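You operate a simulated robot arm through the tools that you are given. There is no shell and no other tool.

You run a simulated robot arm. Do the job below in one go: nothing can be reset, and whatever is moved stays where it is left.

JOB
Wipe the sealer jaw clean, then plug the sealer in and switch on.
Fine: use the cream wipe and put it back; plug in while the switch is off. What is to be rubbed or washed off counts as gone when no trace of it is left.

It is judged by the outcome, as a careful person would: the job done as asked, and still so three seconds after it is handed in. It fails if anything else is knocked over, pushed out of place, dropped, spilled or broken.

ROBOT AND FRAMES
A 7-joint arm with a three-finger gripper, fixed in place. Base frame: the origin is on the floor under the middle of its stand, x ahead of it, y to its left, z up; the work surface is at about z = 0.72. Lengths are in m, angles in degrees, forces in N, time in s.
It reaches about 1.342 m from its shoulder. Its first joint turns from -166.0 to 166.0 degrees. Payload 2.69 kg.
The TCP is the grasp point between the finger pads, 0.03 m short of the fingertips. In the tool frame z runs along the fingers and y along their closing line. The gripper opens to 0.128 m; its body begins 0.117 m behind the TCP.
Orientation is that of the tool frame in the base frame, as a unit quaternion [w, x, y, z]. With the fingers straight down and closing along the base's y, the tool's x points along the base's -x, its y along +y and its z along -z.

CONTROLS
- The arm moves only by the tool drive_tool. Its argument "plan" is a list of rows, each an object (a shift or turn left out is 0, a gripper value left out holds the last) with "grip": the finger opening in m, from 0 to 0.128; "offset": the shift along the base's x, y, z in m, a list of three; "delta_rot": the turn, a rotation vector about the base's x, y, z in degrees, a list of three. In form: [{"grip": grip, "offset": [x, y, z], "delta_rot": [ax, ay, az]}, ...]. A call has 1 to 20 rows; each row is the pose to reach, as a shift and turn from the pose commanded when the call began. Each row takes 0.2 s and may step no farther than 0.05 m and 8.6 degrees from the row before; otherwise, or with a gripper value out of range, the whole call is refused. A pose out of reach is approached as far as the arm can. The call stops where the force on the tool passes 50 N (or 10 N more than at its start, if that is more) or the arm is blocked; 0.2 s more then pass. The fingers move at their own pace (about 0.127 m/s each) and stop on an object; they squeeze with about 38 N. The grip force told is the motor's: it shows also when the fingers shut on nothing. Time passes only in rows, and 0.2 s behind the last, so rows that repeat a pose let the fingers close. It gives the time, the measured TCP pose, the force on the tool (base axes), the opening and the grip force at its end, in the units of the frame above (readings bear some noise), with the torque about the TCP (base axes, N m) and any sound that the robot's microphone picked up.
- Cameras (640 x 400 px; columns grow to the right, rows downward): "scene" is fixed at [0.3995, 0.4994, 1.3943]; the picture's right is [-0.65, -0.76, 0.00], its down [-0.35, 0.30, -0.89] and it looks along [0.67, -0.58, -0.46] (base axes); focal length 287 px, centre (320, 200). "wrist" rides on the gripper at [0.058, 0.054, -0.131] in the tool frame; the picture's right is [-0.68, 0.74, 0.00], its down [-0.62, -0.57, -0.55] and it looks along [-0.40, -0.37, 0.84] (tool axes); focal length 234 px, centre (320, 200).
- capture(camera): a new picture of that camera. The clock stands still meanwhile.
- lift_body(by): moves the trunk up (or, below 0, down) by that many m; the arm rides with it, the base frame stays. It gives what a move gives, with no picture.
- measure_at(camera, pixels): there is no depth. For up to 12 entries [column, row, z] of the newest picture of that camera ("zoom" is the newest enlarged one), the place [x, y] in the base frame at which the ray of that pixel passes the height z, good to about 0.002 m. The clock stands still meanwhile.
- inspect(camera, box): a new picture of the part [left, top, right, bottom] of that camera's present view, enlarged. The clock stands still meanwhile.
- finish_job(): hands the job in; it is judged then, once.

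Open the gripper and draw the arm clear of the work before you hand the job in, unless the task says otherwise.

The tools are called after "Emit:" as name(argument=value, ...) on one line, values as JSON. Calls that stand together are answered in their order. drive_tool: Moves the arm, as the interface text tells. Its arguments: {"type":"object","properties":{"plan":{"type":"array","items":{"type":"object","properties":{"grip":{"type":"number"},"offset":{"type":"array","items":{"type":"number"}},"delta_rot":{"type":"array","items":{"type":"number"}}}}}},"required":["plan"]} The other tools are called the same way: lift_body (by) moves the trunk up or down; capture (camera) takes a picture; measure_at (camera, pixels) gives the place at which the rays of pixels pass given heights; inspect (camera, box) takes an enlarged picture of a part of a camera's view; finish_job () hands the job in.

At the start:

```text
time_s: 0.0
position: [0.7772, -0.0249, 1.3105]
ee_rot: [0.0, -0.001, 1.0, 0.0]
contact_force: [0.2, -0.6, 0.1]
wrist_torque: [0.01, 0.02, 0.01]
grip_width: 0.1283
finger_force: 0.1
trunk travel left (down, up): [-0.15, 0.2]
```

scene: 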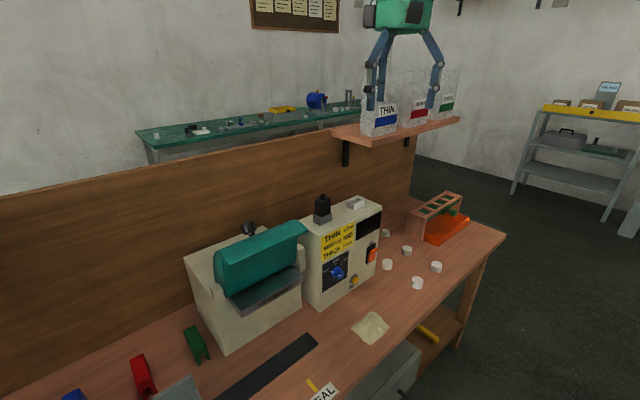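
wrist: 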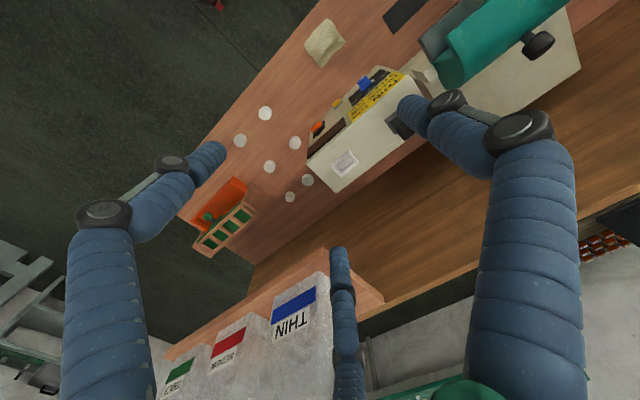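

The scene shows the sealer (teal cover around 255,265), a control box (340,250), and a cream cloth at (371,328). I look closer at these parts before moving.

Emit:
inspect(camera="scene", box=[170, 180, 410, 330])

Emit:
inspect(camera="scene", box=[290, 180, 410, 255])

Emit:
inspect(camera="scene", box=[40, 280, 440, 400])

Emit:
inspect(camera="wrist", box=[280, 0, 600, 200])

```text
2.67 times, centred on (290, 255) of scene
```

zoom: 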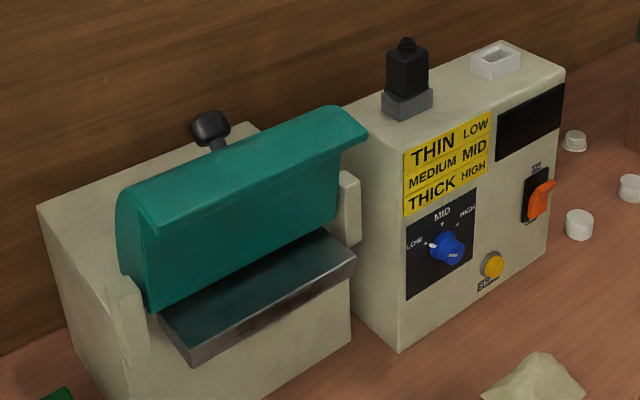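

```text
5.33 times, centred on (350, 218) of scene
```

zoom: 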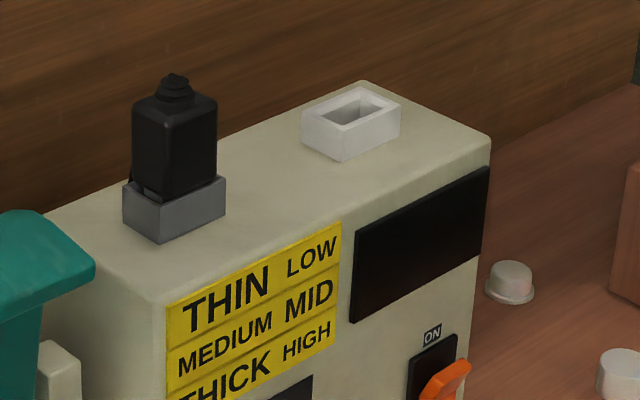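

```text
1.60 times, centred on (240, 340) of scene
```

zoom: 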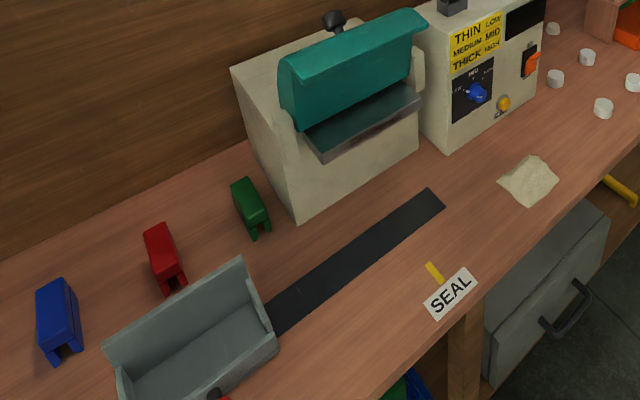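

```text
2.00 times, centred on (440, 100) of wrist
```

zoom: 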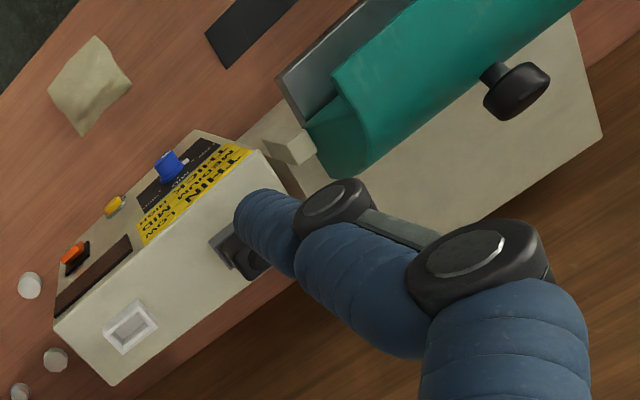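

I zoom further on the jaw (around 265,285), the switch (372,253), and the cloth (371,328) to find the soil and the switch state.

Emit:
inspect(camera="scene", box=[210, 255, 314, 320])

Emit:
inspect(camera="scene", box=[340, 230, 404, 270])

Emit:
inspect(camera="scene", box=[330, 295, 410, 345])

Emit:
inspect(camera="scene", box=[170, 210, 330, 310])

```text
6.15 times, centred on (262, 288) of scene
```

zoom: 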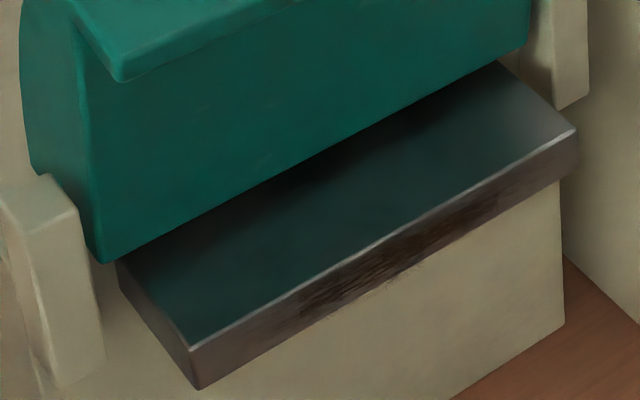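

```text
10.00 times, centred on (372, 250) of scene
```

zoom: 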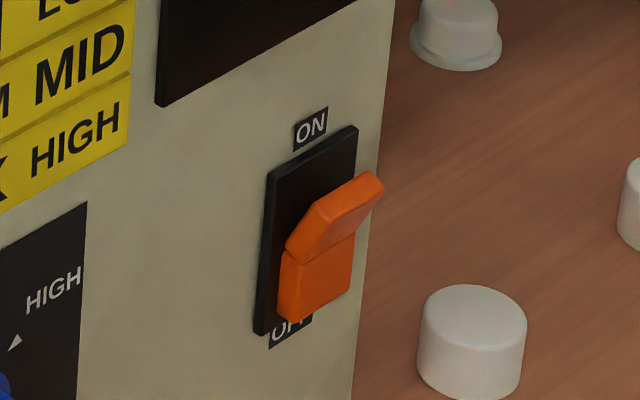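

```text
8.00 times, centred on (370, 320) of scene
```

zoom: 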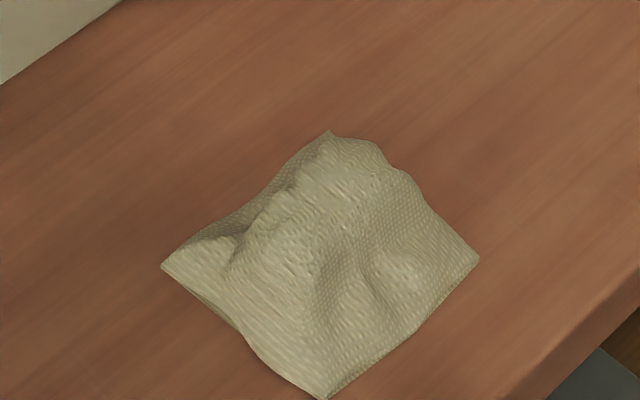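

```text
4.00 times, centred on (250, 260) of scene
```

zoom: 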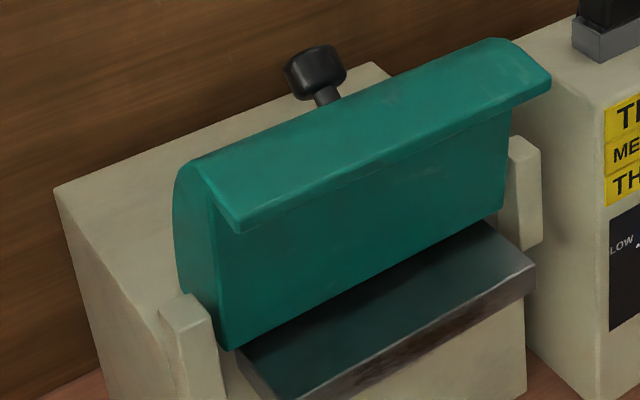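

The dirt seems to be dark brown streaks on the jaw's front face (about 270,298 in the scene). I measure the main table-level points now.

Emit:
capture(camera="scene")

Emit:
measure_at(camera="scene", pixels=[[228, 356, 0.72], [301, 315, 0.72], [318, 307, 0.72], [375, 265, 0.72], [350, 328, 0.72], [390, 327, 0.72], [370, 344, 0.72], [371, 312, 0.72], [506, 234, 0.72], [410, 342, 0.72], [387, 268, 0.72], [416, 288, 0.72]])

Emit:
inspect(camera="scene", box=[180, 300, 340, 400])

```text
taken
```

scene: 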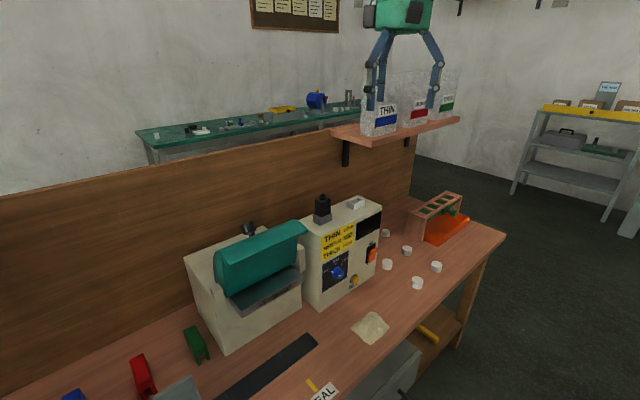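

```text
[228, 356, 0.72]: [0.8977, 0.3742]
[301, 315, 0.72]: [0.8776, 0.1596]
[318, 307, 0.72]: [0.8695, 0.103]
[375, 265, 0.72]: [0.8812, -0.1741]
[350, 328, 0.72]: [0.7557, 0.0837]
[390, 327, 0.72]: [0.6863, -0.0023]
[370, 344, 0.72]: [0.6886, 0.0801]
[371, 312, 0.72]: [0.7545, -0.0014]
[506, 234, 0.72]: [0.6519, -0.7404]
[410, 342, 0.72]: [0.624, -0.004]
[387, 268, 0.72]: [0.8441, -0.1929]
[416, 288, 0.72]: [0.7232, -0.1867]
```

```text
4.00 times, centred on (260, 350) of scene
```

zoom: 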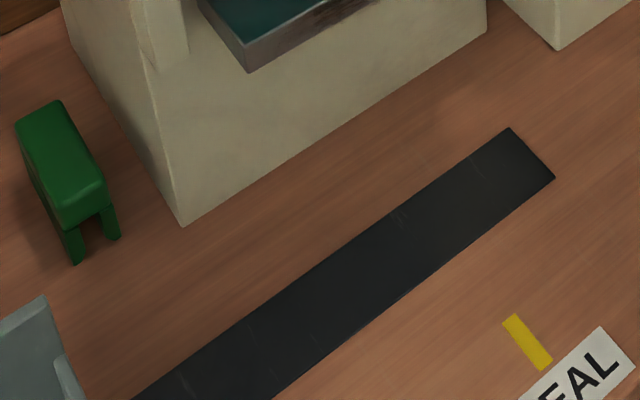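

The bench front faces me (-x): the sealer front is near x≈0.88, and the cloth is around (0.72, 0.04). I tilt the tool forward 45° and move left and down, so the wrist camera can see the jaw front closely.

Emit:
drive_tool(plan=[{"offset": [-0.02, 0.032, -0.03], "delta_rot": [0, -3.75, 0]}, {"offset": [-0.04, 0.064, -0.06], "delta_rot": [0, -7.5, 0]}, {"offset": [-0.06, 0.096, -0.09], "delta_rot": [0, -11.25, 0]}, {"offset": [-0.08, 0.128, -0.12], "delta_rot": [0, -15, 0]}, {"offset": [-0.1, 0.16, -0.15], "delta_rot": [0, -18.75, 0]}, {"offset": [-0.12, 0.192, -0.18], "delta_rot": [0, -22.5, 0]}, {"offset": [-0.13, 0.224, -0.21], "delta_rot": [0, -26.25, 0]}, {"offset": [-0.143, 0.256, -0.24], "delta_rot": [0, -30, 0]}, {"offset": [-0.143, 0.288, -0.27], "delta_rot": [0, -33.75, 0]}, {"offset": [-0.143, 0.32, -0.3], "delta_rot": [0, -37.5, 0]}, {"offset": [-0.143, 0.352, -0.33], "delta_rot": [0, -41.25, 0]}, {"offset": [-0.143, 0.381, -0.36], "delta_rot": [0, -45, 0]}])

Emit:
capture(camera="wrist")

Emit:
capture(camera="scene")

```text
time_s: 2.6
position: [0.6321, 0.3563, 0.9507]
ee_rot: [0.384, -0.001, 0.923, 0.001]
contact_force: [-0.2, -1.1, 1.9]
wrist_torque: [0.06, 0.07, 0.02]
grip_width: 0.1278
finger_force: 0.0
trunk travel left (down, up): [-0.15, 0.2]
```

```text
taken
```

wrist: 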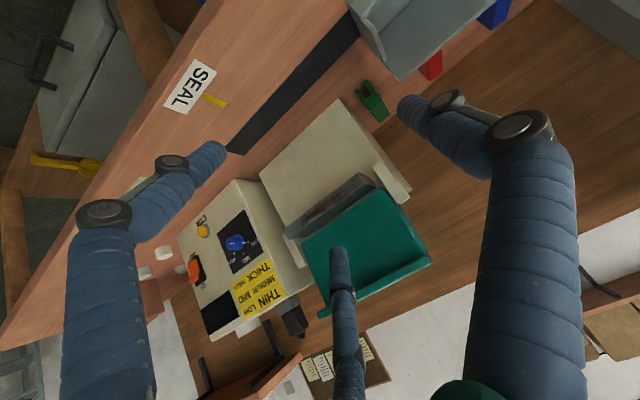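

```text
taken
```

scene: 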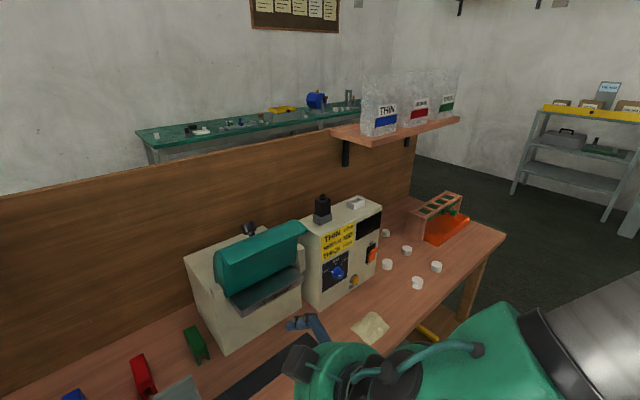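

The wrist view shows the jaw front face around (330,205), upside down. I enlarge it.

Emit:
inspect(camera="wrist", box=[260, 150, 420, 250])

Emit:
inspect(camera="wrist", box=[170, 190, 330, 350])

```text
4.00 times, centred on (340, 200) of wrist
```

zoom: 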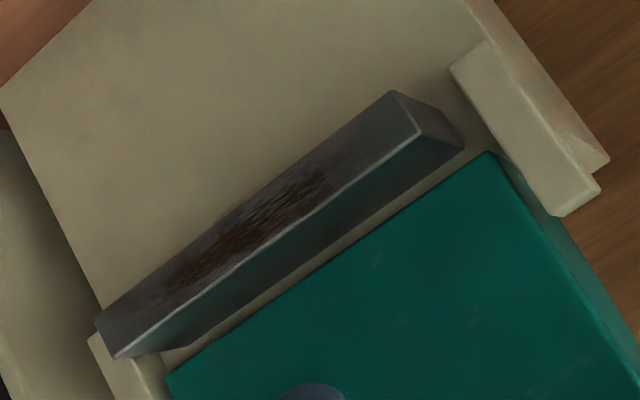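

```text
2.50 times, centred on (250, 270) of wrist
```

zoom: 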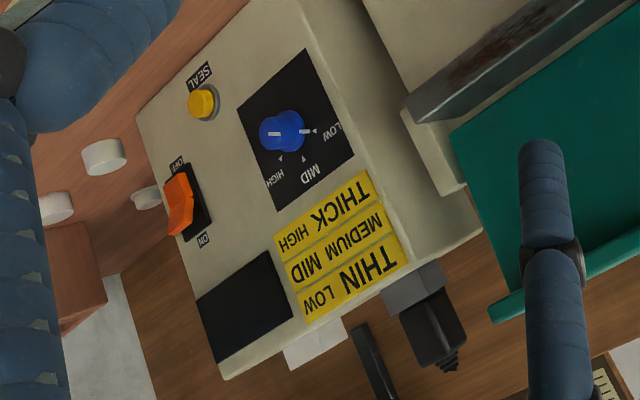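

The residue is brown streaks in the middle of the jaw's front face. I triangulate the jaw corners using both cameras' rays at two heights.

Emit:
measure_at(camera="scene", pixels=[[240.9, 311.5, 0.85], [240.9, 311.5, 0.9], [242.5, 318.4, 0.85], [242.5, 318.4, 0.9], [303.9, 276.1, 0.85], [303.9, 276.1, 0.9], [303.9, 284.2, 0.85], [303.9, 284.2, 0.9]])

Emit:
measure_at(camera="wrist", pixels=[[365, 183.3, 0.85], [365, 183.3, 0.9], [358.7, 173, 0.85], [358.7, 173, 0.9], [289.5, 239.3, 0.85], [289.5, 239.3, 0.9], [284, 230, 0.85], [284, 230, 0.9]])

```text
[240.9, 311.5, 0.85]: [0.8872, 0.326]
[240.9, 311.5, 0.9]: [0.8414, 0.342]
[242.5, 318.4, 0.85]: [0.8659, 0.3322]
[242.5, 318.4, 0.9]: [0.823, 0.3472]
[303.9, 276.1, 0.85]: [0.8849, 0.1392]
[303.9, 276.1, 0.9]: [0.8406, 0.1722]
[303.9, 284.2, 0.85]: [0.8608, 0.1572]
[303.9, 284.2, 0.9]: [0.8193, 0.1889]
```

```text
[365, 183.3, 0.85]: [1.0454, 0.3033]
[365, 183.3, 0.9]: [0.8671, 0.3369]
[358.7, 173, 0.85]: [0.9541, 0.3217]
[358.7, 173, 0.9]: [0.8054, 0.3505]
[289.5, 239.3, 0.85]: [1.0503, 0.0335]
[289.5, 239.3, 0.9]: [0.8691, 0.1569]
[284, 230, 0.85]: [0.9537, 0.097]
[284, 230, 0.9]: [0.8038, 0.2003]
```

The jaw front face is at x≈0.83, y 0.182–0.345, z 0.892–0.910, with dirt at about y 0.21–0.315. Next I untilt and move so the wrist camera centers on the cloth.

Emit:
drive_tool(plan=[{"offset": [-0.003, -0.037, 0.01], "delta_rot": [0, 7.5, 0]}, {"offset": [-0.006, -0.074, 0.02], "delta_rot": [0, 15, 0]}, {"offset": [-0.009, -0.111, 0.02], "delta_rot": [0, 22.5, 0]}, {"offset": [-0.012, -0.148, 0.02], "delta_rot": [0, 30, 0]}, {"offset": [-0.014, -0.185, 0.01], "delta_rot": [0, 37.5, 0]}, {"offset": [-0.016, -0.22, 0.0], "delta_rot": [0, 45, 0]}])

Emit:
capture(camera="wrist")

Emit:
inspect(camera="wrist", box=[240, 150, 400, 250])

```text
time_s: 4.0
position: [0.6164, 0.135, 0.9527]
ee_rot: [0.0, -0.001, 1.0, 0.0]
contact_force: [-0.2, -0.4, 0.8]
wrist_torque: [0.03, -0.03, 0.0]
grip_width: 0.128
finger_force: 0.1
trunk travel left (down, up): [-0.15, 0.2]
```

```text
taken
```

wrist: 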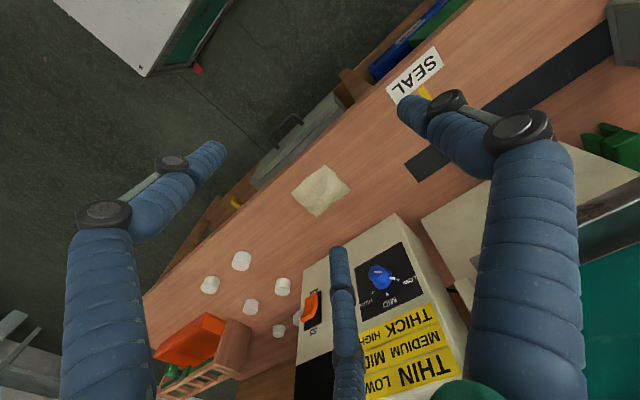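

```text
4.00 times, centred on (320, 200) of wrist
```

zoom: 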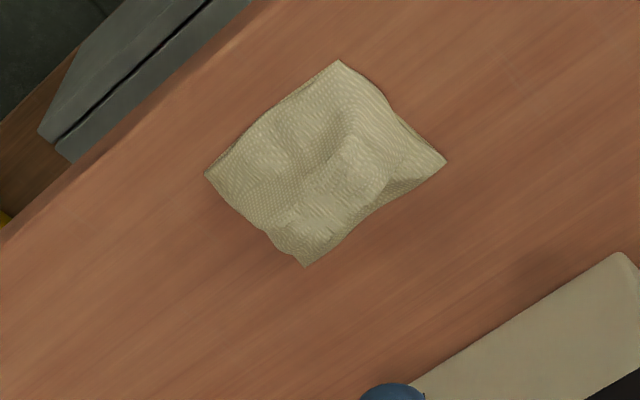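

The cloth's corners in the wrist zoom are at (340,60), (445,160), (305,265), (205,175). I measure them and the bump to set the grasp.

Emit:
measure_at(camera="wrist", pixels=[[325, 165, 0.722], [351.25, 190, 0.722], [316.25, 216.25, 0.722], [291.25, 193.75, 0.722], [325, 165, 0.74], [351.25, 190, 0.74], [316.25, 216.25, 0.74], [291.25, 193.75, 0.74], [322, 195, 0.74]])

Emit:
measure_at(camera="scene", pixels=[[350.3, 328, 0.722], [389.8, 327.3, 0.722], [370.6, 345, 0.722], [371.2, 311.5, 0.722], [350.3, 328, 0.74], [389.8, 327.3, 0.74], [370.6, 345, 0.74], [371.2, 311.5, 0.74]])

```text
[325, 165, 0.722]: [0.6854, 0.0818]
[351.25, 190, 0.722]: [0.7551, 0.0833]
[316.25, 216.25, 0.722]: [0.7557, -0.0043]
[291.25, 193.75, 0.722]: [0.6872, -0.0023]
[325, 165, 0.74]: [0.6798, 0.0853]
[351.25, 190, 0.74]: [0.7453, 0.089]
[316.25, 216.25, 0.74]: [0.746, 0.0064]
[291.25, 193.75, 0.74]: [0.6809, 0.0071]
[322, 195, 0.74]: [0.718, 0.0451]
```

```text
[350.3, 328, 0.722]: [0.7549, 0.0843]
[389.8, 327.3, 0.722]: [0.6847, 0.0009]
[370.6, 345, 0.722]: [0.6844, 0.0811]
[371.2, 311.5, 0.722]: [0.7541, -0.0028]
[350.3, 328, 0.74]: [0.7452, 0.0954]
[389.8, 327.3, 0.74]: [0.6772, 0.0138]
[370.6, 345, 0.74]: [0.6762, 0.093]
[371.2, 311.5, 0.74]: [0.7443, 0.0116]
```

The cloth covers x 0.685–0.755, y −0.003–0.083 and lies flat at its corners. Before grasping, I close the fingers in the air to see how the three tips meet.

Emit:
drive_tool(plan=[{"grip": 0.06}, {"grip": 0.06}, {"grip": 0.03}, {"grip": 0.03}])

Emit:
capture(camera="wrist")

Emit:
capture(camera="scene")

```text
time_s: 5.0
position: [0.6155, 0.1353, 0.9516]
ee_rot: [0.0, 0.0, 1.0, 0.0]
contact_force: [-0.1, -0.6, -0.7]
wrist_torque: [0.01, -0.01, -0.02]
grip_width: 0.03
finger_force: 0.1
trunk travel left (down, up): [-0.15, 0.2]
```

```text
taken
```

wrist: 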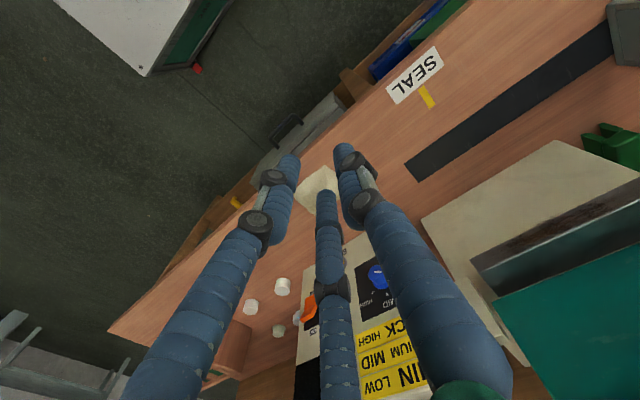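

```text
taken
```

scene: 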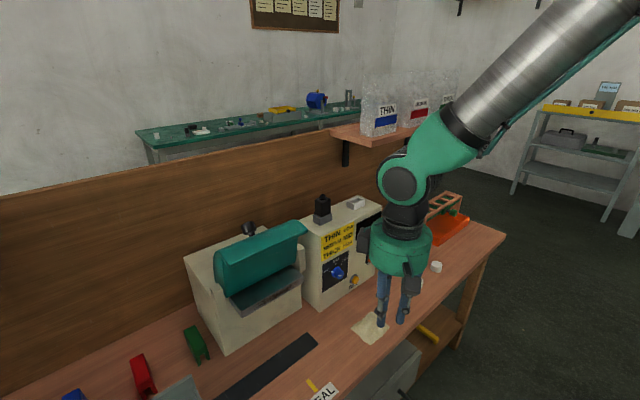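

Tips B and C sit on the −y side about ±22 mm apart in x, with A on the +y side. I open and go over the cloth's centre (0.72, 0.04), then descend partway.

Emit:
drive_tool(plan=[{"grip": 0.128, "offset": [0.026, -0.024, 0]}, {"grip": 0.128, "offset": [0.052, -0.048, -0.01]}, {"grip": 0.128, "offset": [0.078, -0.072, -0.03]}, {"grip": 0.128, "offset": [0.104, -0.095, -0.06]}, {"grip": 0.128, "offset": [0.104, -0.095, -0.1]}, {"grip": 0.128, "offset": [0.104, -0.095, -0.14]}])

Emit:
capture(camera="wrist")

Emit:
capture(camera="scene")

```text
time_s: 6.4
position: [0.7225, 0.0383, 0.8095]
ee_rot: [0.0, -0.001, 1.0, -0.001]
contact_force: [0.0, 0.4, 1.1]
wrist_torque: [-0.01, 0.01, -0.03]
grip_width: 0.1278
finger_force: 0.1
trunk travel left (down, up): [-0.15, 0.2]
```

```text
taken
```

wrist: 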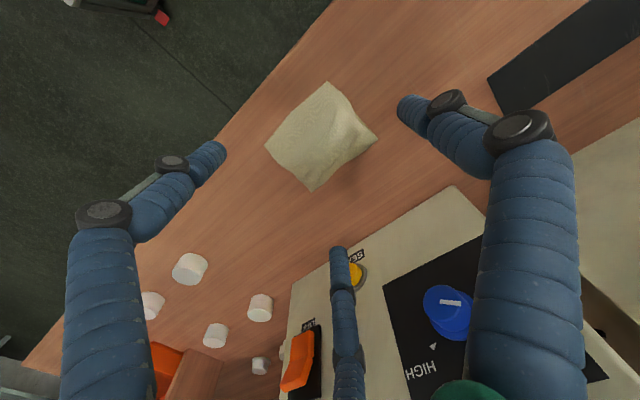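

```text
taken
```

scene: 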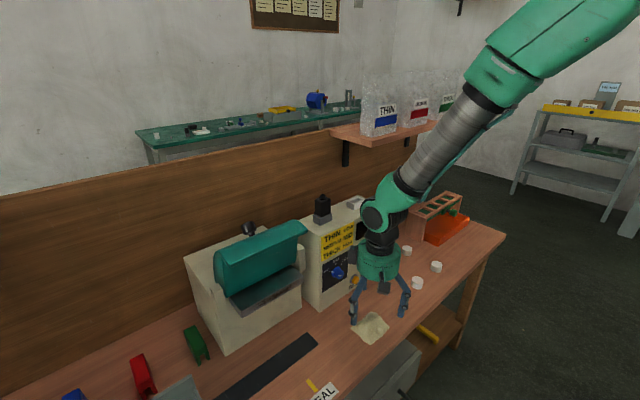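

The fingers straddle the cloth (about 320,135 in the wrist view). I descend so the tips sit a few mm above the bench and close gradually.

Emit:
drive_tool(plan=[{"offset": [-0.001, 0.001, -0.03]}, {"offset": [-0.002, 0.002, -0.045]}, {"offset": [-0.002, 0.002, -0.053]}, {"offset": [-0.002, 0.002, -0.053], "grip": 0.09}, {"offset": [-0.002, 0.002, -0.053], "grip": 0.07}, {"offset": [-0.002, 0.002, -0.053], "grip": 0.05}, {"offset": [-0.002, 0.002, -0.053], "grip": 0.03}, {"offset": [-0.002, 0.002, -0.053], "grip": 0.03}])

Emit:
capture(camera="wrist")

Emit:
inspect(camera="scene", box=[330, 230, 430, 350])

```text
time_s: 8.2
position: [0.72, 0.042, 0.7566]
ee_rot: [0.0, 0.0, 1.0, 0.0]
contact_force: [-0.1, 0.3, 3.0]
wrist_torque: [0.01, -0.13, 0.0]
grip_width: 0.0743
finger_force: 38.0
trunk travel left (down, up): [-0.15, 0.2]
```

```text
taken
```

wrist: 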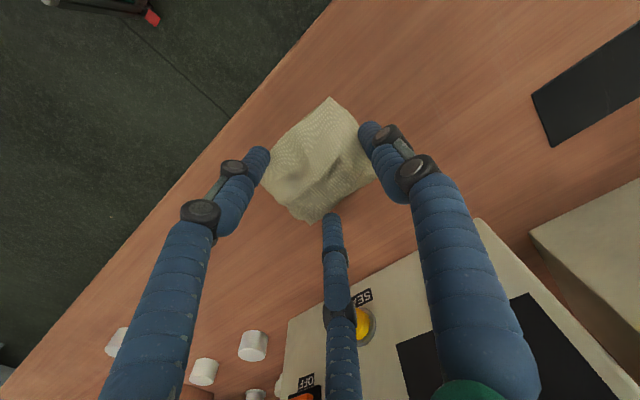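

```text
3.33 times, centred on (380, 290) of scene
```

zoom: 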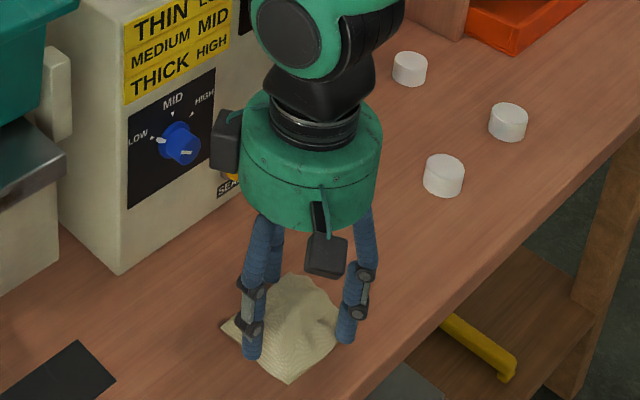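

The fingers stopped at 0.074 m with 38 N, so the wipe is held as a body. I lift it and check the hold.

Emit:
drive_tool(plan=[{"offset": [0, 0, 0.02], "grip": 0.03}, {"offset": [0, 0, 0.05]}, {"offset": [0, 0, 0.09]}, {"offset": [-0.02, 0, 0.13]}, {"offset": [-0.04, 0, 0.16]}])

Emit:
capture(camera="wrist")

Emit:
inspect(camera="scene", box=[320, 200, 440, 320])

```text
time_s: 9.4
position: [0.6791, 0.0418, 0.9177]
ee_rot: [-0.001, 0.0, 1.0, 0.0]
contact_force: [-0.3, 0.1, 0.0]
wrist_torque: [0.0, 0.01, -0.02]
grip_width: 0.0742
finger_force: 38.0
trunk travel left (down, up): [-0.15, 0.2]
```

```text
taken
```

wrist: 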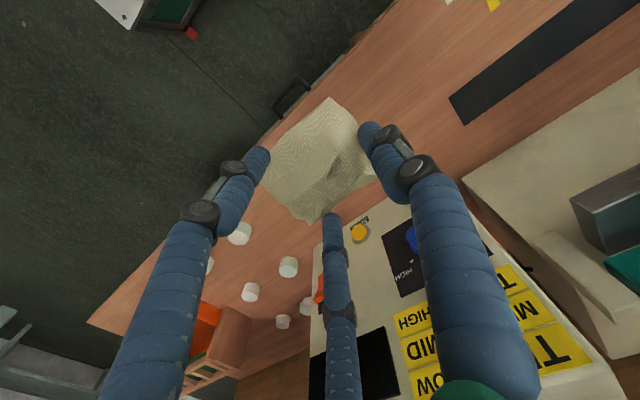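

```text
3.33 times, centred on (380, 260) of scene
```

zoom: 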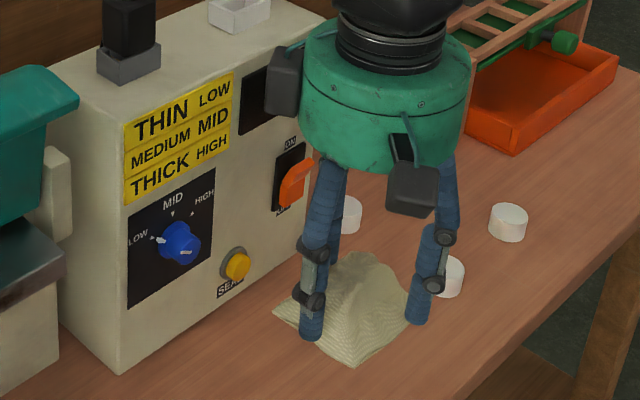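

The wipe is held firmly. I tilt the tool forward to horizontal in front of the jaw (y≈0.26), staying back at x≈0.68.

Emit:
drive_tool(plan=[{"offset": [0, 0.02, 0.005], "delta_rot": [0, -7.5, 0], "grip": 0.03}, {"offset": [0, 0.04, 0.01], "delta_rot": [0, -15, 0]}, {"offset": [0, 0.06, 0.015], "delta_rot": [0, -22.5, 0]}, {"offset": [0, 0.08, 0.02], "delta_rot": [0, -30, 0]}, {"offset": [0, 0.1, 0.02], "delta_rot": [0, -37.5, 0]}, {"offset": [0, 0.12, 0.02], "delta_rot": [0, -45, 0]}, {"offset": [0, 0.14, 0.02], "delta_rot": [0, -52.5, 0]}, {"offset": [0, 0.16, 0.02], "delta_rot": [0, -60, 0]}, {"offset": [0, 0.18, 0.02], "delta_rot": [0, -67.5, 0]}, {"offset": [0, 0.2, 0.02], "delta_rot": [0, -75, 0]}, {"offset": [0, 0.22, 0.02], "delta_rot": [0, -82.5, 0]}, {"offset": [0, 0.22, 0.02], "delta_rot": [0, -90, 0]}])

Emit:
capture(camera="wrist")

Emit:
capture(camera="scene")

```text
time_s: 12.0
position: [0.6796, 0.2629, 0.9371]
ee_rot: [0.707, -0.001, 0.707, 0.001]
contact_force: [0.4, 0.5, -0.3]
wrist_torque: [0.03, 0.04, 0.0]
grip_width: 0.0739
finger_force: 33.0
out of reach, approached as far as the arm can: row 6
trunk travel left (down, up): [-0.15, 0.2]
```

```text
taken
```

wrist: 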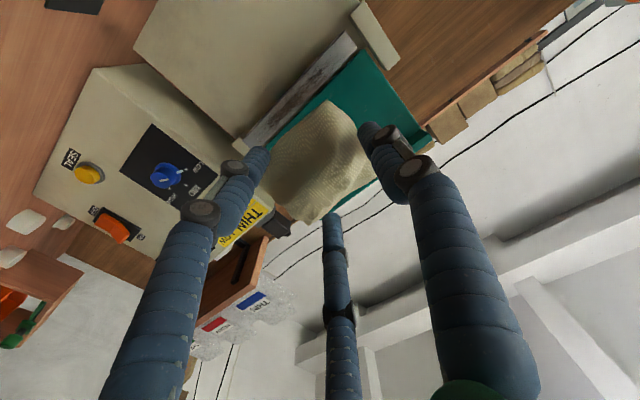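

```text
taken
```

scene: 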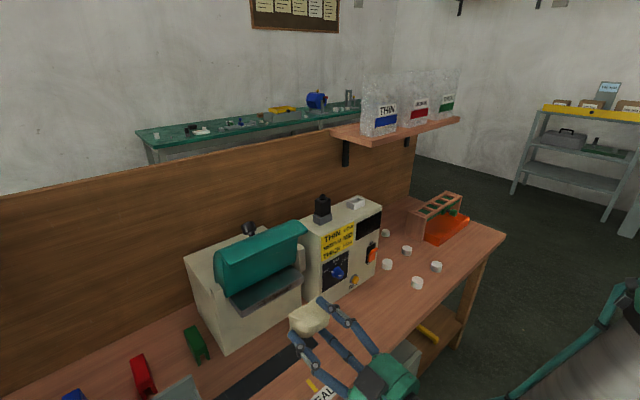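

The tool is now horizontal at (0.68, 0.263, 0.937), with the jaw's dirty face visible at (300,90). I lower to jaw height z≈0.901 and approach to x≈0.775.

Emit:
drive_tool(plan=[{"offset": [0.02, 0, -0.018], "grip": 0.03}, {"offset": [0.04, 0, -0.036]}, {"offset": [0.07, 0, -0.036]}, {"offset": [0.095, 0, -0.036]}])

Emit:
capture(camera="wrist")

Emit:
inspect(camera="scene", box=[190, 230, 390, 355])

```text
time_s: 13.0
position: [0.7724, 0.2639, 0.9019]
ee_rot: [0.706, -0.002, 0.708, 0.0]
contact_force: [0.1, 0.0, -0.4]
wrist_torque: [0.02, 0.0, -0.03]
grip_width: 0.0739
finger_force: 33.2
trunk travel left (down, up): [-0.15, 0.2]
```

```text
taken
```

wrist: 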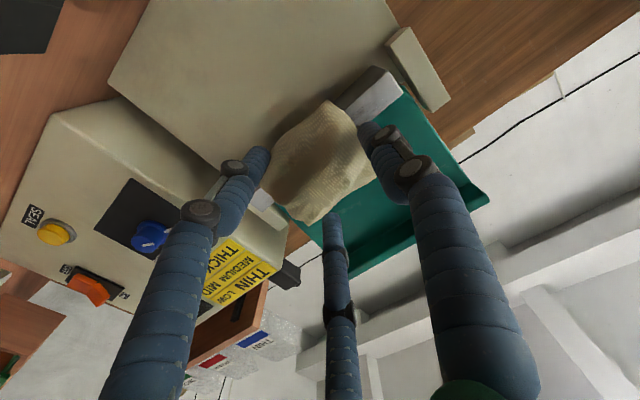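

```text
3.20 times, centred on (290, 292) of scene
```

zoom: 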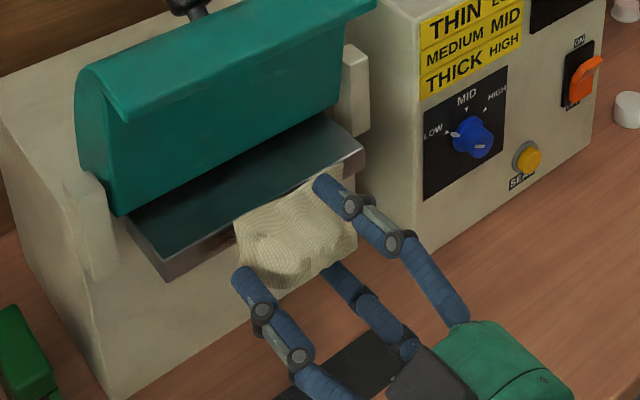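

The wipe is just in front of the jaw face. I inch forward until there is light contact.

Emit:
drive_tool(plan=[{"offset": [0.004, 0, 0], "grip": 0.03}, {"offset": [0.008, 0, 0]}, {"offset": [0.012, 0, 0]}])

```text
time_s: 13.8
position: [0.7864, 0.2625, 0.9011]
ee_rot: [0.707, 0.0, 0.707, 0.0]
contact_force: [-1.0, -0.2, 0.0]
wrist_torque: [0.02, -0.02, -0.01]
grip_width: 0.0739
finger_force: 32.7
trunk travel left (down, up): [-0.15, 0.2]
```

Only about 1 N so far at x=0.786. I keep inching in 3 mm steps.

Emit:
drive_tool(plan=[{"offset": [0.003, 0, 0], "grip": 0.03}, {"offset": [0.006, 0, 0]}])

```text
time_s: 14.4
position: [0.7916, 0.2615, 0.9017]
ee_rot: [0.707, -0.001, 0.707, 0.001]
contact_force: [0.3, -0.1, 0.5]
wrist_torque: [0.0, 0.02, 0.01]
grip_width: 0.0738
finger_force: 32.9
trunk travel left (down, up): [-0.15, 0.2]
```

There is still no contact force at x≈0.792. I continue with small steps.

Emit:
drive_tool(plan=[{"offset": [0.002, 0, 0], "grip": 0.03}, {"offset": [0.004, 0, 0]}])

Emit:
inspect(camera="scene", box=[190, 230, 390, 355])

Emit:
inspect(camera="wrist", box=[220, 50, 460, 250])

```text
time_s: 15.0
position: [0.7963, 0.2628, 0.8998]
ee_rot: [0.707, 0.001, 0.707, 0.0]
contact_force: [0.4, 0.1, -0.7]
wrist_torque: [0.0, 0.02, -0.01]
grip_width: 0.0738
finger_force: 32.7
trunk travel left (down, up): [-0.15, 0.2]
```

```text
3.20 times, centred on (290, 292) of scene
```

zoom: 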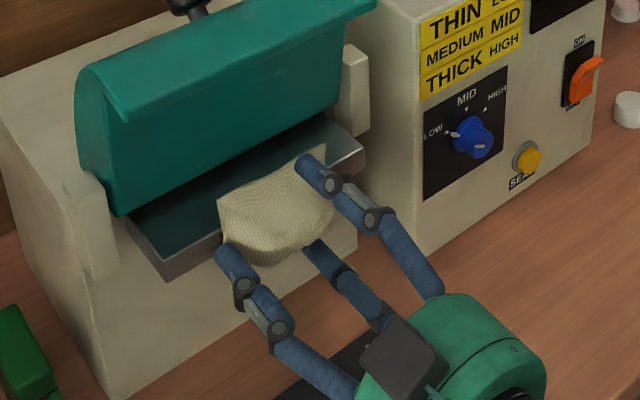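

```text
2.00 times, centred on (340, 150) of wrist
```

zoom: 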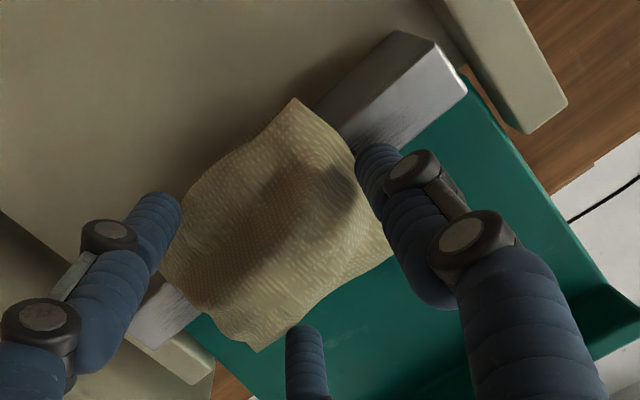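

No force yet at x=0.796, and the wipe visibly covers the jaw's face. I go a little further in 1.5 mm steps.

Emit:
drive_tool(plan=[{"offset": [0.0015, 0, 0], "grip": 0.03}, {"offset": [0.003, 0, 0]}, {"offset": [0.003, 0, 0]}])

```text
time_s: 15.8
position: [0.7984, 0.2623, 0.9002]
ee_rot: [0.707, 0.0, 0.707, -0.001]
contact_force: [-11.5, 1.7, 0.2]
wrist_torque: [-0.02, 0.02, 0.48]
grip_width: 0.074
finger_force: 32.6
trunk travel left (down, up): [-0.15, 0.2]
```

Contact: about 11.5 N at x=0.798. I sweep gently along the jaw face in y (0.19 to 0.335) with this press, then back off.

Emit:
drive_tool(plan=[{"offset": [0, 0.012, 0], "grip": 0.03}, {"offset": [0, 0.024, 0]}, {"offset": [0, 0.036, 0]}, {"offset": [0, 0.048, 0]}, {"offset": [0, 0.06, 0]}, {"offset": [0, 0.045, 0]}, {"offset": [0, 0.03, 0]}, {"offset": [0, 0.015, 0]}, {"offset": [0, 0, 0]}, {"offset": [0, -0.015, 0]}, {"offset": [0, -0.03, 0]}, {"offset": [0, -0.045, 0]}, {"offset": [0, -0.06, 0]}, {"offset": [0, -0.07, 0]}, {"offset": [0, -0.05, 0]}, {"offset": [0, -0.03, 0]}, {"offset": [0, -0.01, 0]}, {"offset": [0, 0, 0]}])

Emit:
inspect(camera="wrist", box=[220, 50, 460, 250])

Emit:
inspect(camera="scene", box=[190, 230, 390, 355])

```text
time_s: 19.6
position: [0.7984, 0.2644, 0.9022]
ee_rot: [0.707, -0.001, 0.707, 0.001]
contact_force: [-2.8, -0.2, -0.7]
wrist_torque: [-0.02, 0.01, -0.18]
grip_width: 0.074
finger_force: 33.1
trunk travel left (down, up): [-0.15, 0.2]
```

```text
2.00 times, centred on (340, 150) of wrist
```

zoom: 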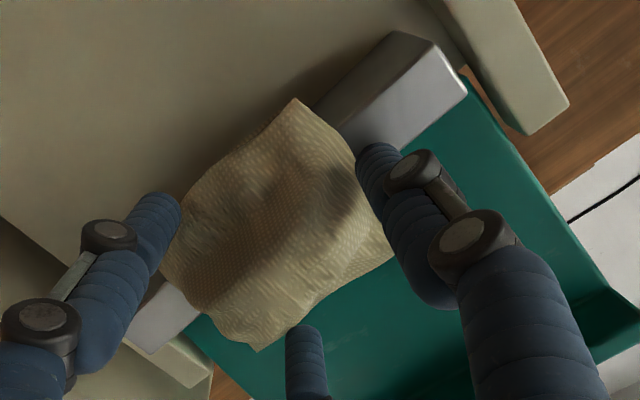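

```text
3.20 times, centred on (290, 292) of scene
```

zoom: 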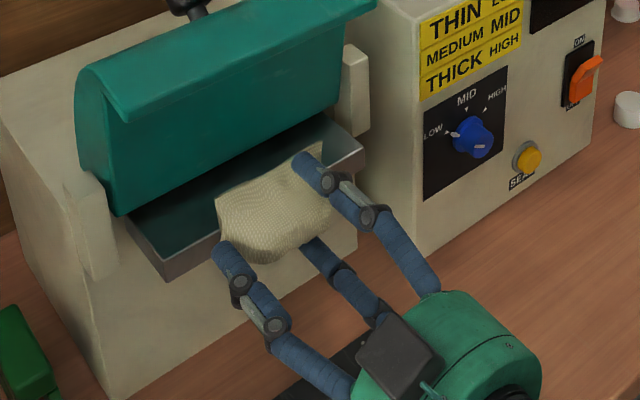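

The streaks next to finger A have vanished. I back off and raise so the wrist camera sees the whole jaw face.

Emit:
drive_tool(plan=[{"offset": [-0.03, 0, 0], "grip": 0.03}, {"offset": [-0.07, 0.01, 0.02]}, {"offset": [-0.11, 0.02, 0.05]}, {"offset": [-0.12, 0.03, 0.08]}])

Emit:
capture(camera="wrist")

Emit:
inspect(camera="scene", box=[210, 255, 314, 320])

Emit:
inspect(camera="wrist", box=[220, 0, 420, 125])

```text
refused: row 3 steps farther than a row can; nothing moved
```

```text
taken
```

wrist: 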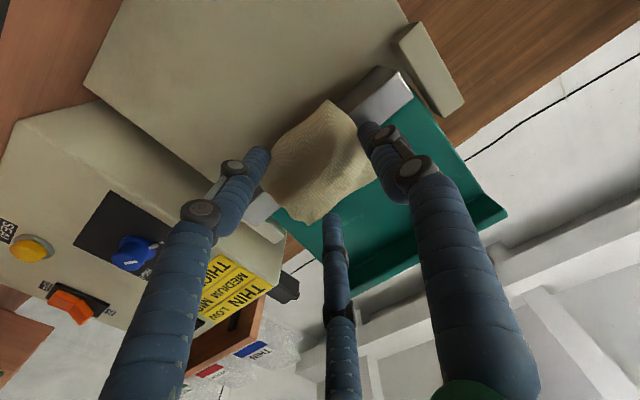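

```text
6.15 times, centred on (262, 288) of scene
```

zoom: 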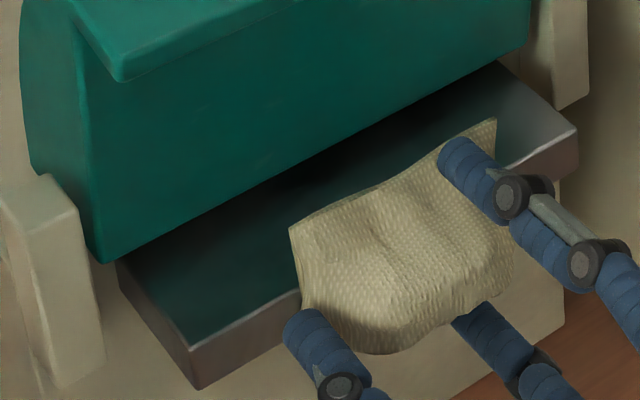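

```text
3.20 times, centred on (320, 62) of wrist
```

zoom: 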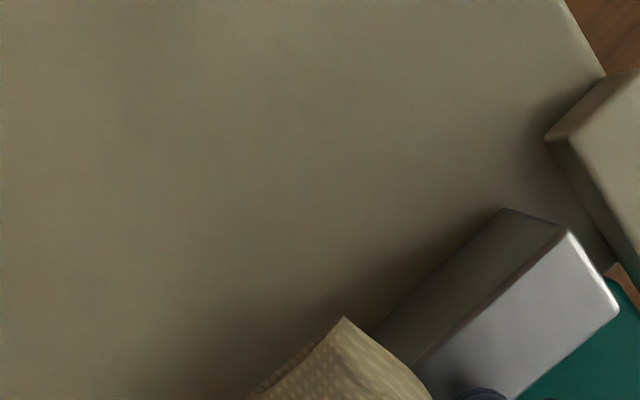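

The retreat was refused because one row stepped too far. I retry with smaller steps.

Emit:
drive_tool(plan=[{"offset": [-0.03, 0, 0], "grip": 0.03}, {"offset": [-0.065, 0.005, 0.02]}, {"offset": [-0.09, 0.01, 0.05]}, {"offset": [-0.11, 0.02, 0.08]}])

Emit:
capture(camera="wrist")

Emit:
inspect(camera="scene", box=[210, 255, 314, 320])

Emit:
inspect(camera="wrist", box=[200, 0, 440, 150])

```text
time_s: 20.6
position: [0.6877, 0.283, 0.983]
ee_rot: [0.707, 0.0, 0.707, 0.0]
contact_force: [0.0, 0.3, -0.8]
wrist_torque: [0.0, 0.0, 0.01]
grip_width: 0.0739
finger_force: 32.4
trunk travel left (down, up): [-0.15, 0.2]
```

```text
taken
```

wrist: 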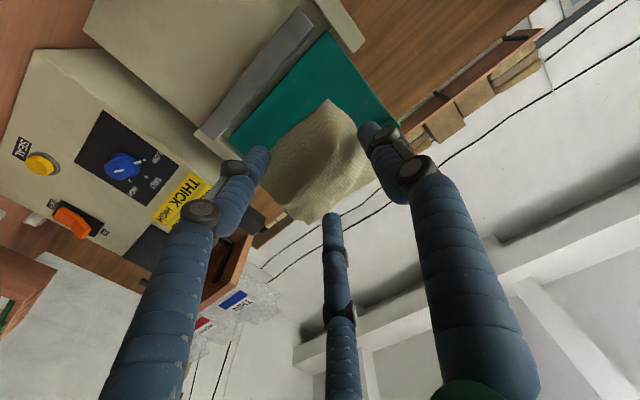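

```text
6.15 times, centred on (262, 288) of scene
```

zoom: 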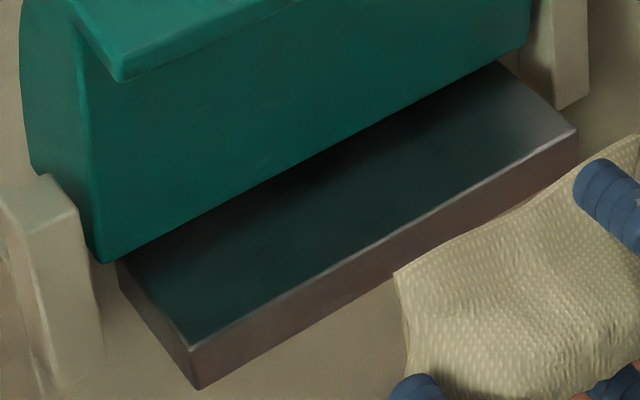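

```text
2.67 times, centred on (320, 75) of wrist
```

zoom: 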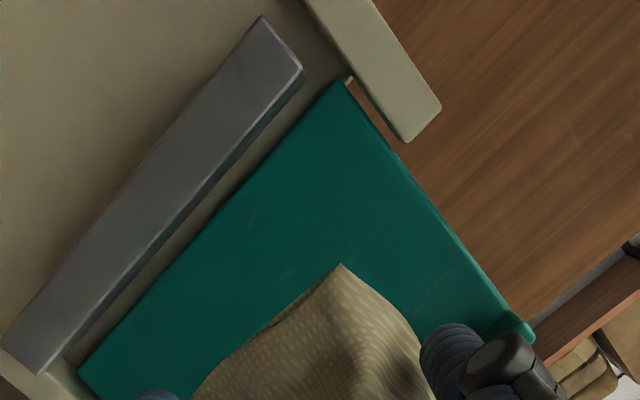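

The face now looks clean in both views. I zoom in more to check for faint traces on the jaw's face, edges and top.

Emit:
inspect(camera="wrist", box=[195, 0, 323, 80])

Emit:
inspect(camera="wrist", box=[185, 60, 313, 140])

Emit:
inspect(camera="scene", box=[235, 275, 283, 320])

Emit:
inspect(camera="scene", box=[270, 265, 310, 300])

```text
5.00 times, centred on (259, 40) of wrist
```

zoom: 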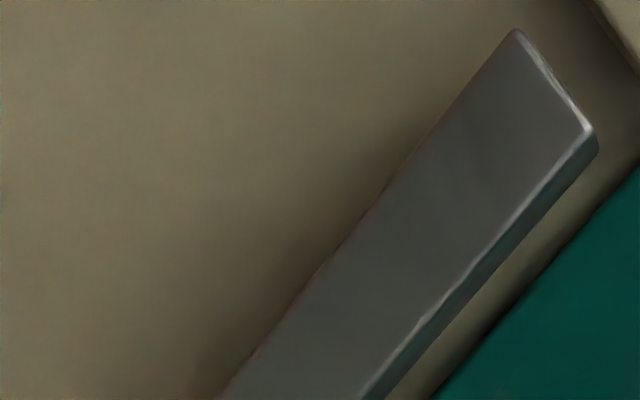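

```text
5.00 times, centred on (249, 100) of wrist
```

zoom: 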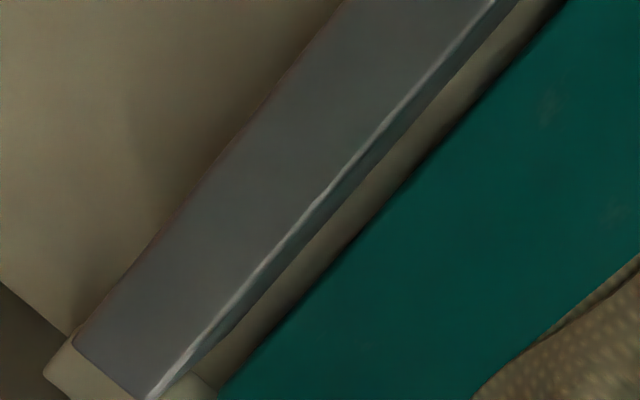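

```text
8.89 times, centred on (259, 298) of scene
```

zoom: 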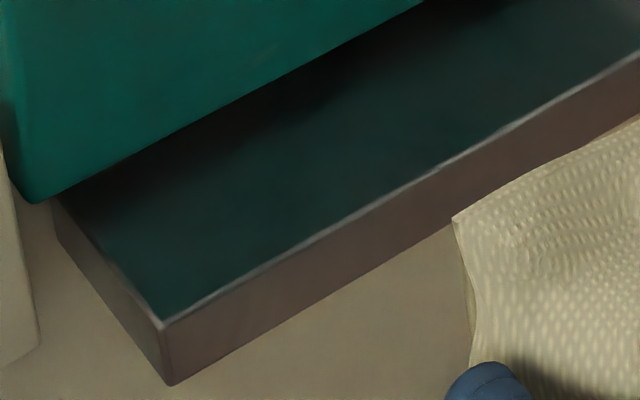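

```text
11.43 times, centred on (290, 282) of scene
```

zoom: 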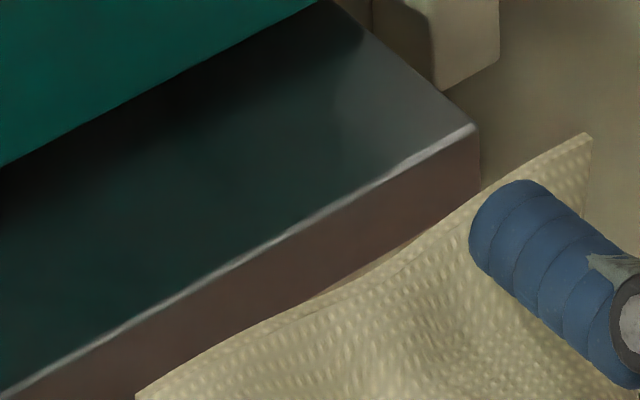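

The face looks uniform and clean. To be thorough I make a second light pass along the face, slightly deeper and at two heights, then look again.

Emit:
drive_tool(plan=[{"offset": [0.02, -0.01, -0.03], "grip": 0.03}, {"offset": [0.045, -0.015, -0.06]}, {"offset": [0.08, 0.0, -0.08]}, {"offset": [0.1, 0.03, -0.08]}, {"offset": [0.1105, 0.04, -0.08]}, {"offset": [0.1105, 0.025, -0.08]}, {"offset": [0.1105, 0.01, -0.08]}, {"offset": [0.1105, -0.005, -0.08]}, {"offset": [0.1105, -0.02, -0.08]}, {"offset": [0.1105, -0.035, -0.08]}, {"offset": [0.1105, -0.05, -0.08]}, {"offset": [0.1105, -0.065, -0.08]}, {"offset": [0.1105, -0.08, -0.08]}, {"offset": [0.1105, -0.06, -0.088]}, {"offset": [0.1105, -0.04, -0.088]}, {"offset": [0.1105, -0.02, -0.088]}, {"offset": [0.1105, 0.0, -0.088]}, {"offset": [0.1105, 0.02, -0.088]}, {"offset": [0.1105, 0.04, -0.088]}])

```text
time_s: 24.6
position: [0.7987, 0.3246, 0.8949]
ee_rot: [0.707, -0.001, 0.707, 0.001]
contact_force: [-6.2, 3.0, -1.2]
wrist_torque: [0.04, -0.01, -0.1]
grip_width: 0.0741
finger_force: 33.0
trunk travel left (down, up): [-0.15, 0.2]
```

The second pass kept a light press (~6 N). I sweep back once at the upper height and then retreat to look.

Emit:
drive_tool(plan=[{"offset": [0, -0.015, 0.012], "grip": 0.03}, {"offset": [0, -0.035, 0.014]}, {"offset": [0, -0.055, 0.014]}, {"offset": [0, -0.075, 0.014]}, {"offset": [0, -0.095, 0.014]}, {"offset": [0, -0.115, 0.014]}, {"offset": [-0.03, -0.1, 0.02]}, {"offset": [-0.065, -0.08, 0.04]}, {"offset": [-0.09, -0.06, 0.07]}, {"offset": [-0.11, -0.04, 0.09]}])

Emit:
inspect(camera="wrist", box=[180, 0, 372, 120])

Emit:
inspect(camera="scene", box=[210, 255, 314, 320])

Emit:
capture(camera="wrist")

```text
time_s: 26.8
position: [0.6887, 0.2823, 0.9832]
ee_rot: [0.707, 0.0, 0.707, 0.0]
contact_force: [-0.2, -0.3, -0.1]
wrist_torque: [-0.01, 0.0, 0.01]
grip_width: 0.0742
finger_force: 32.8
trunk travel left (down, up): [-0.15, 0.2]
```

```text
3.33 times, centred on (276, 60) of wrist
```

zoom: 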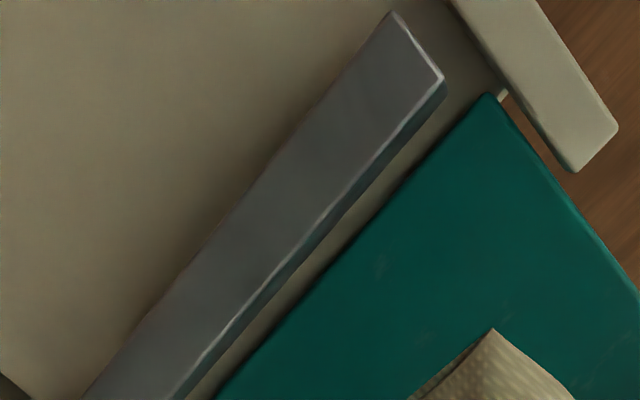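

```text
6.15 times, centred on (262, 288) of scene
```

zoom: 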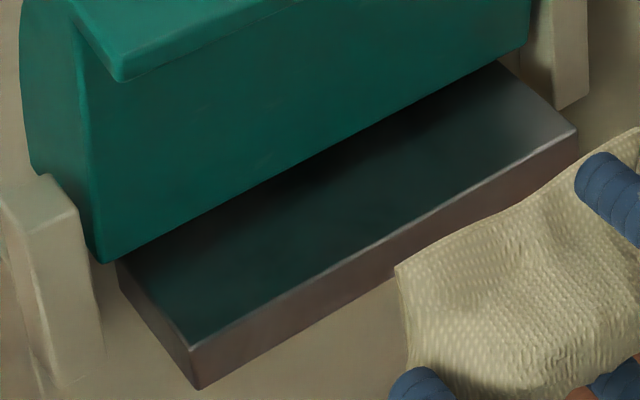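

```text
taken
```

wrist: 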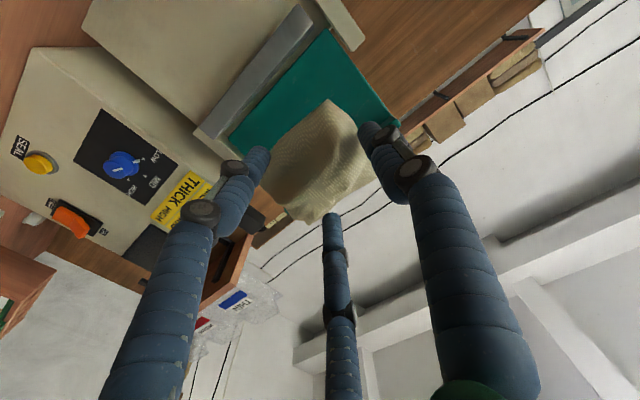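

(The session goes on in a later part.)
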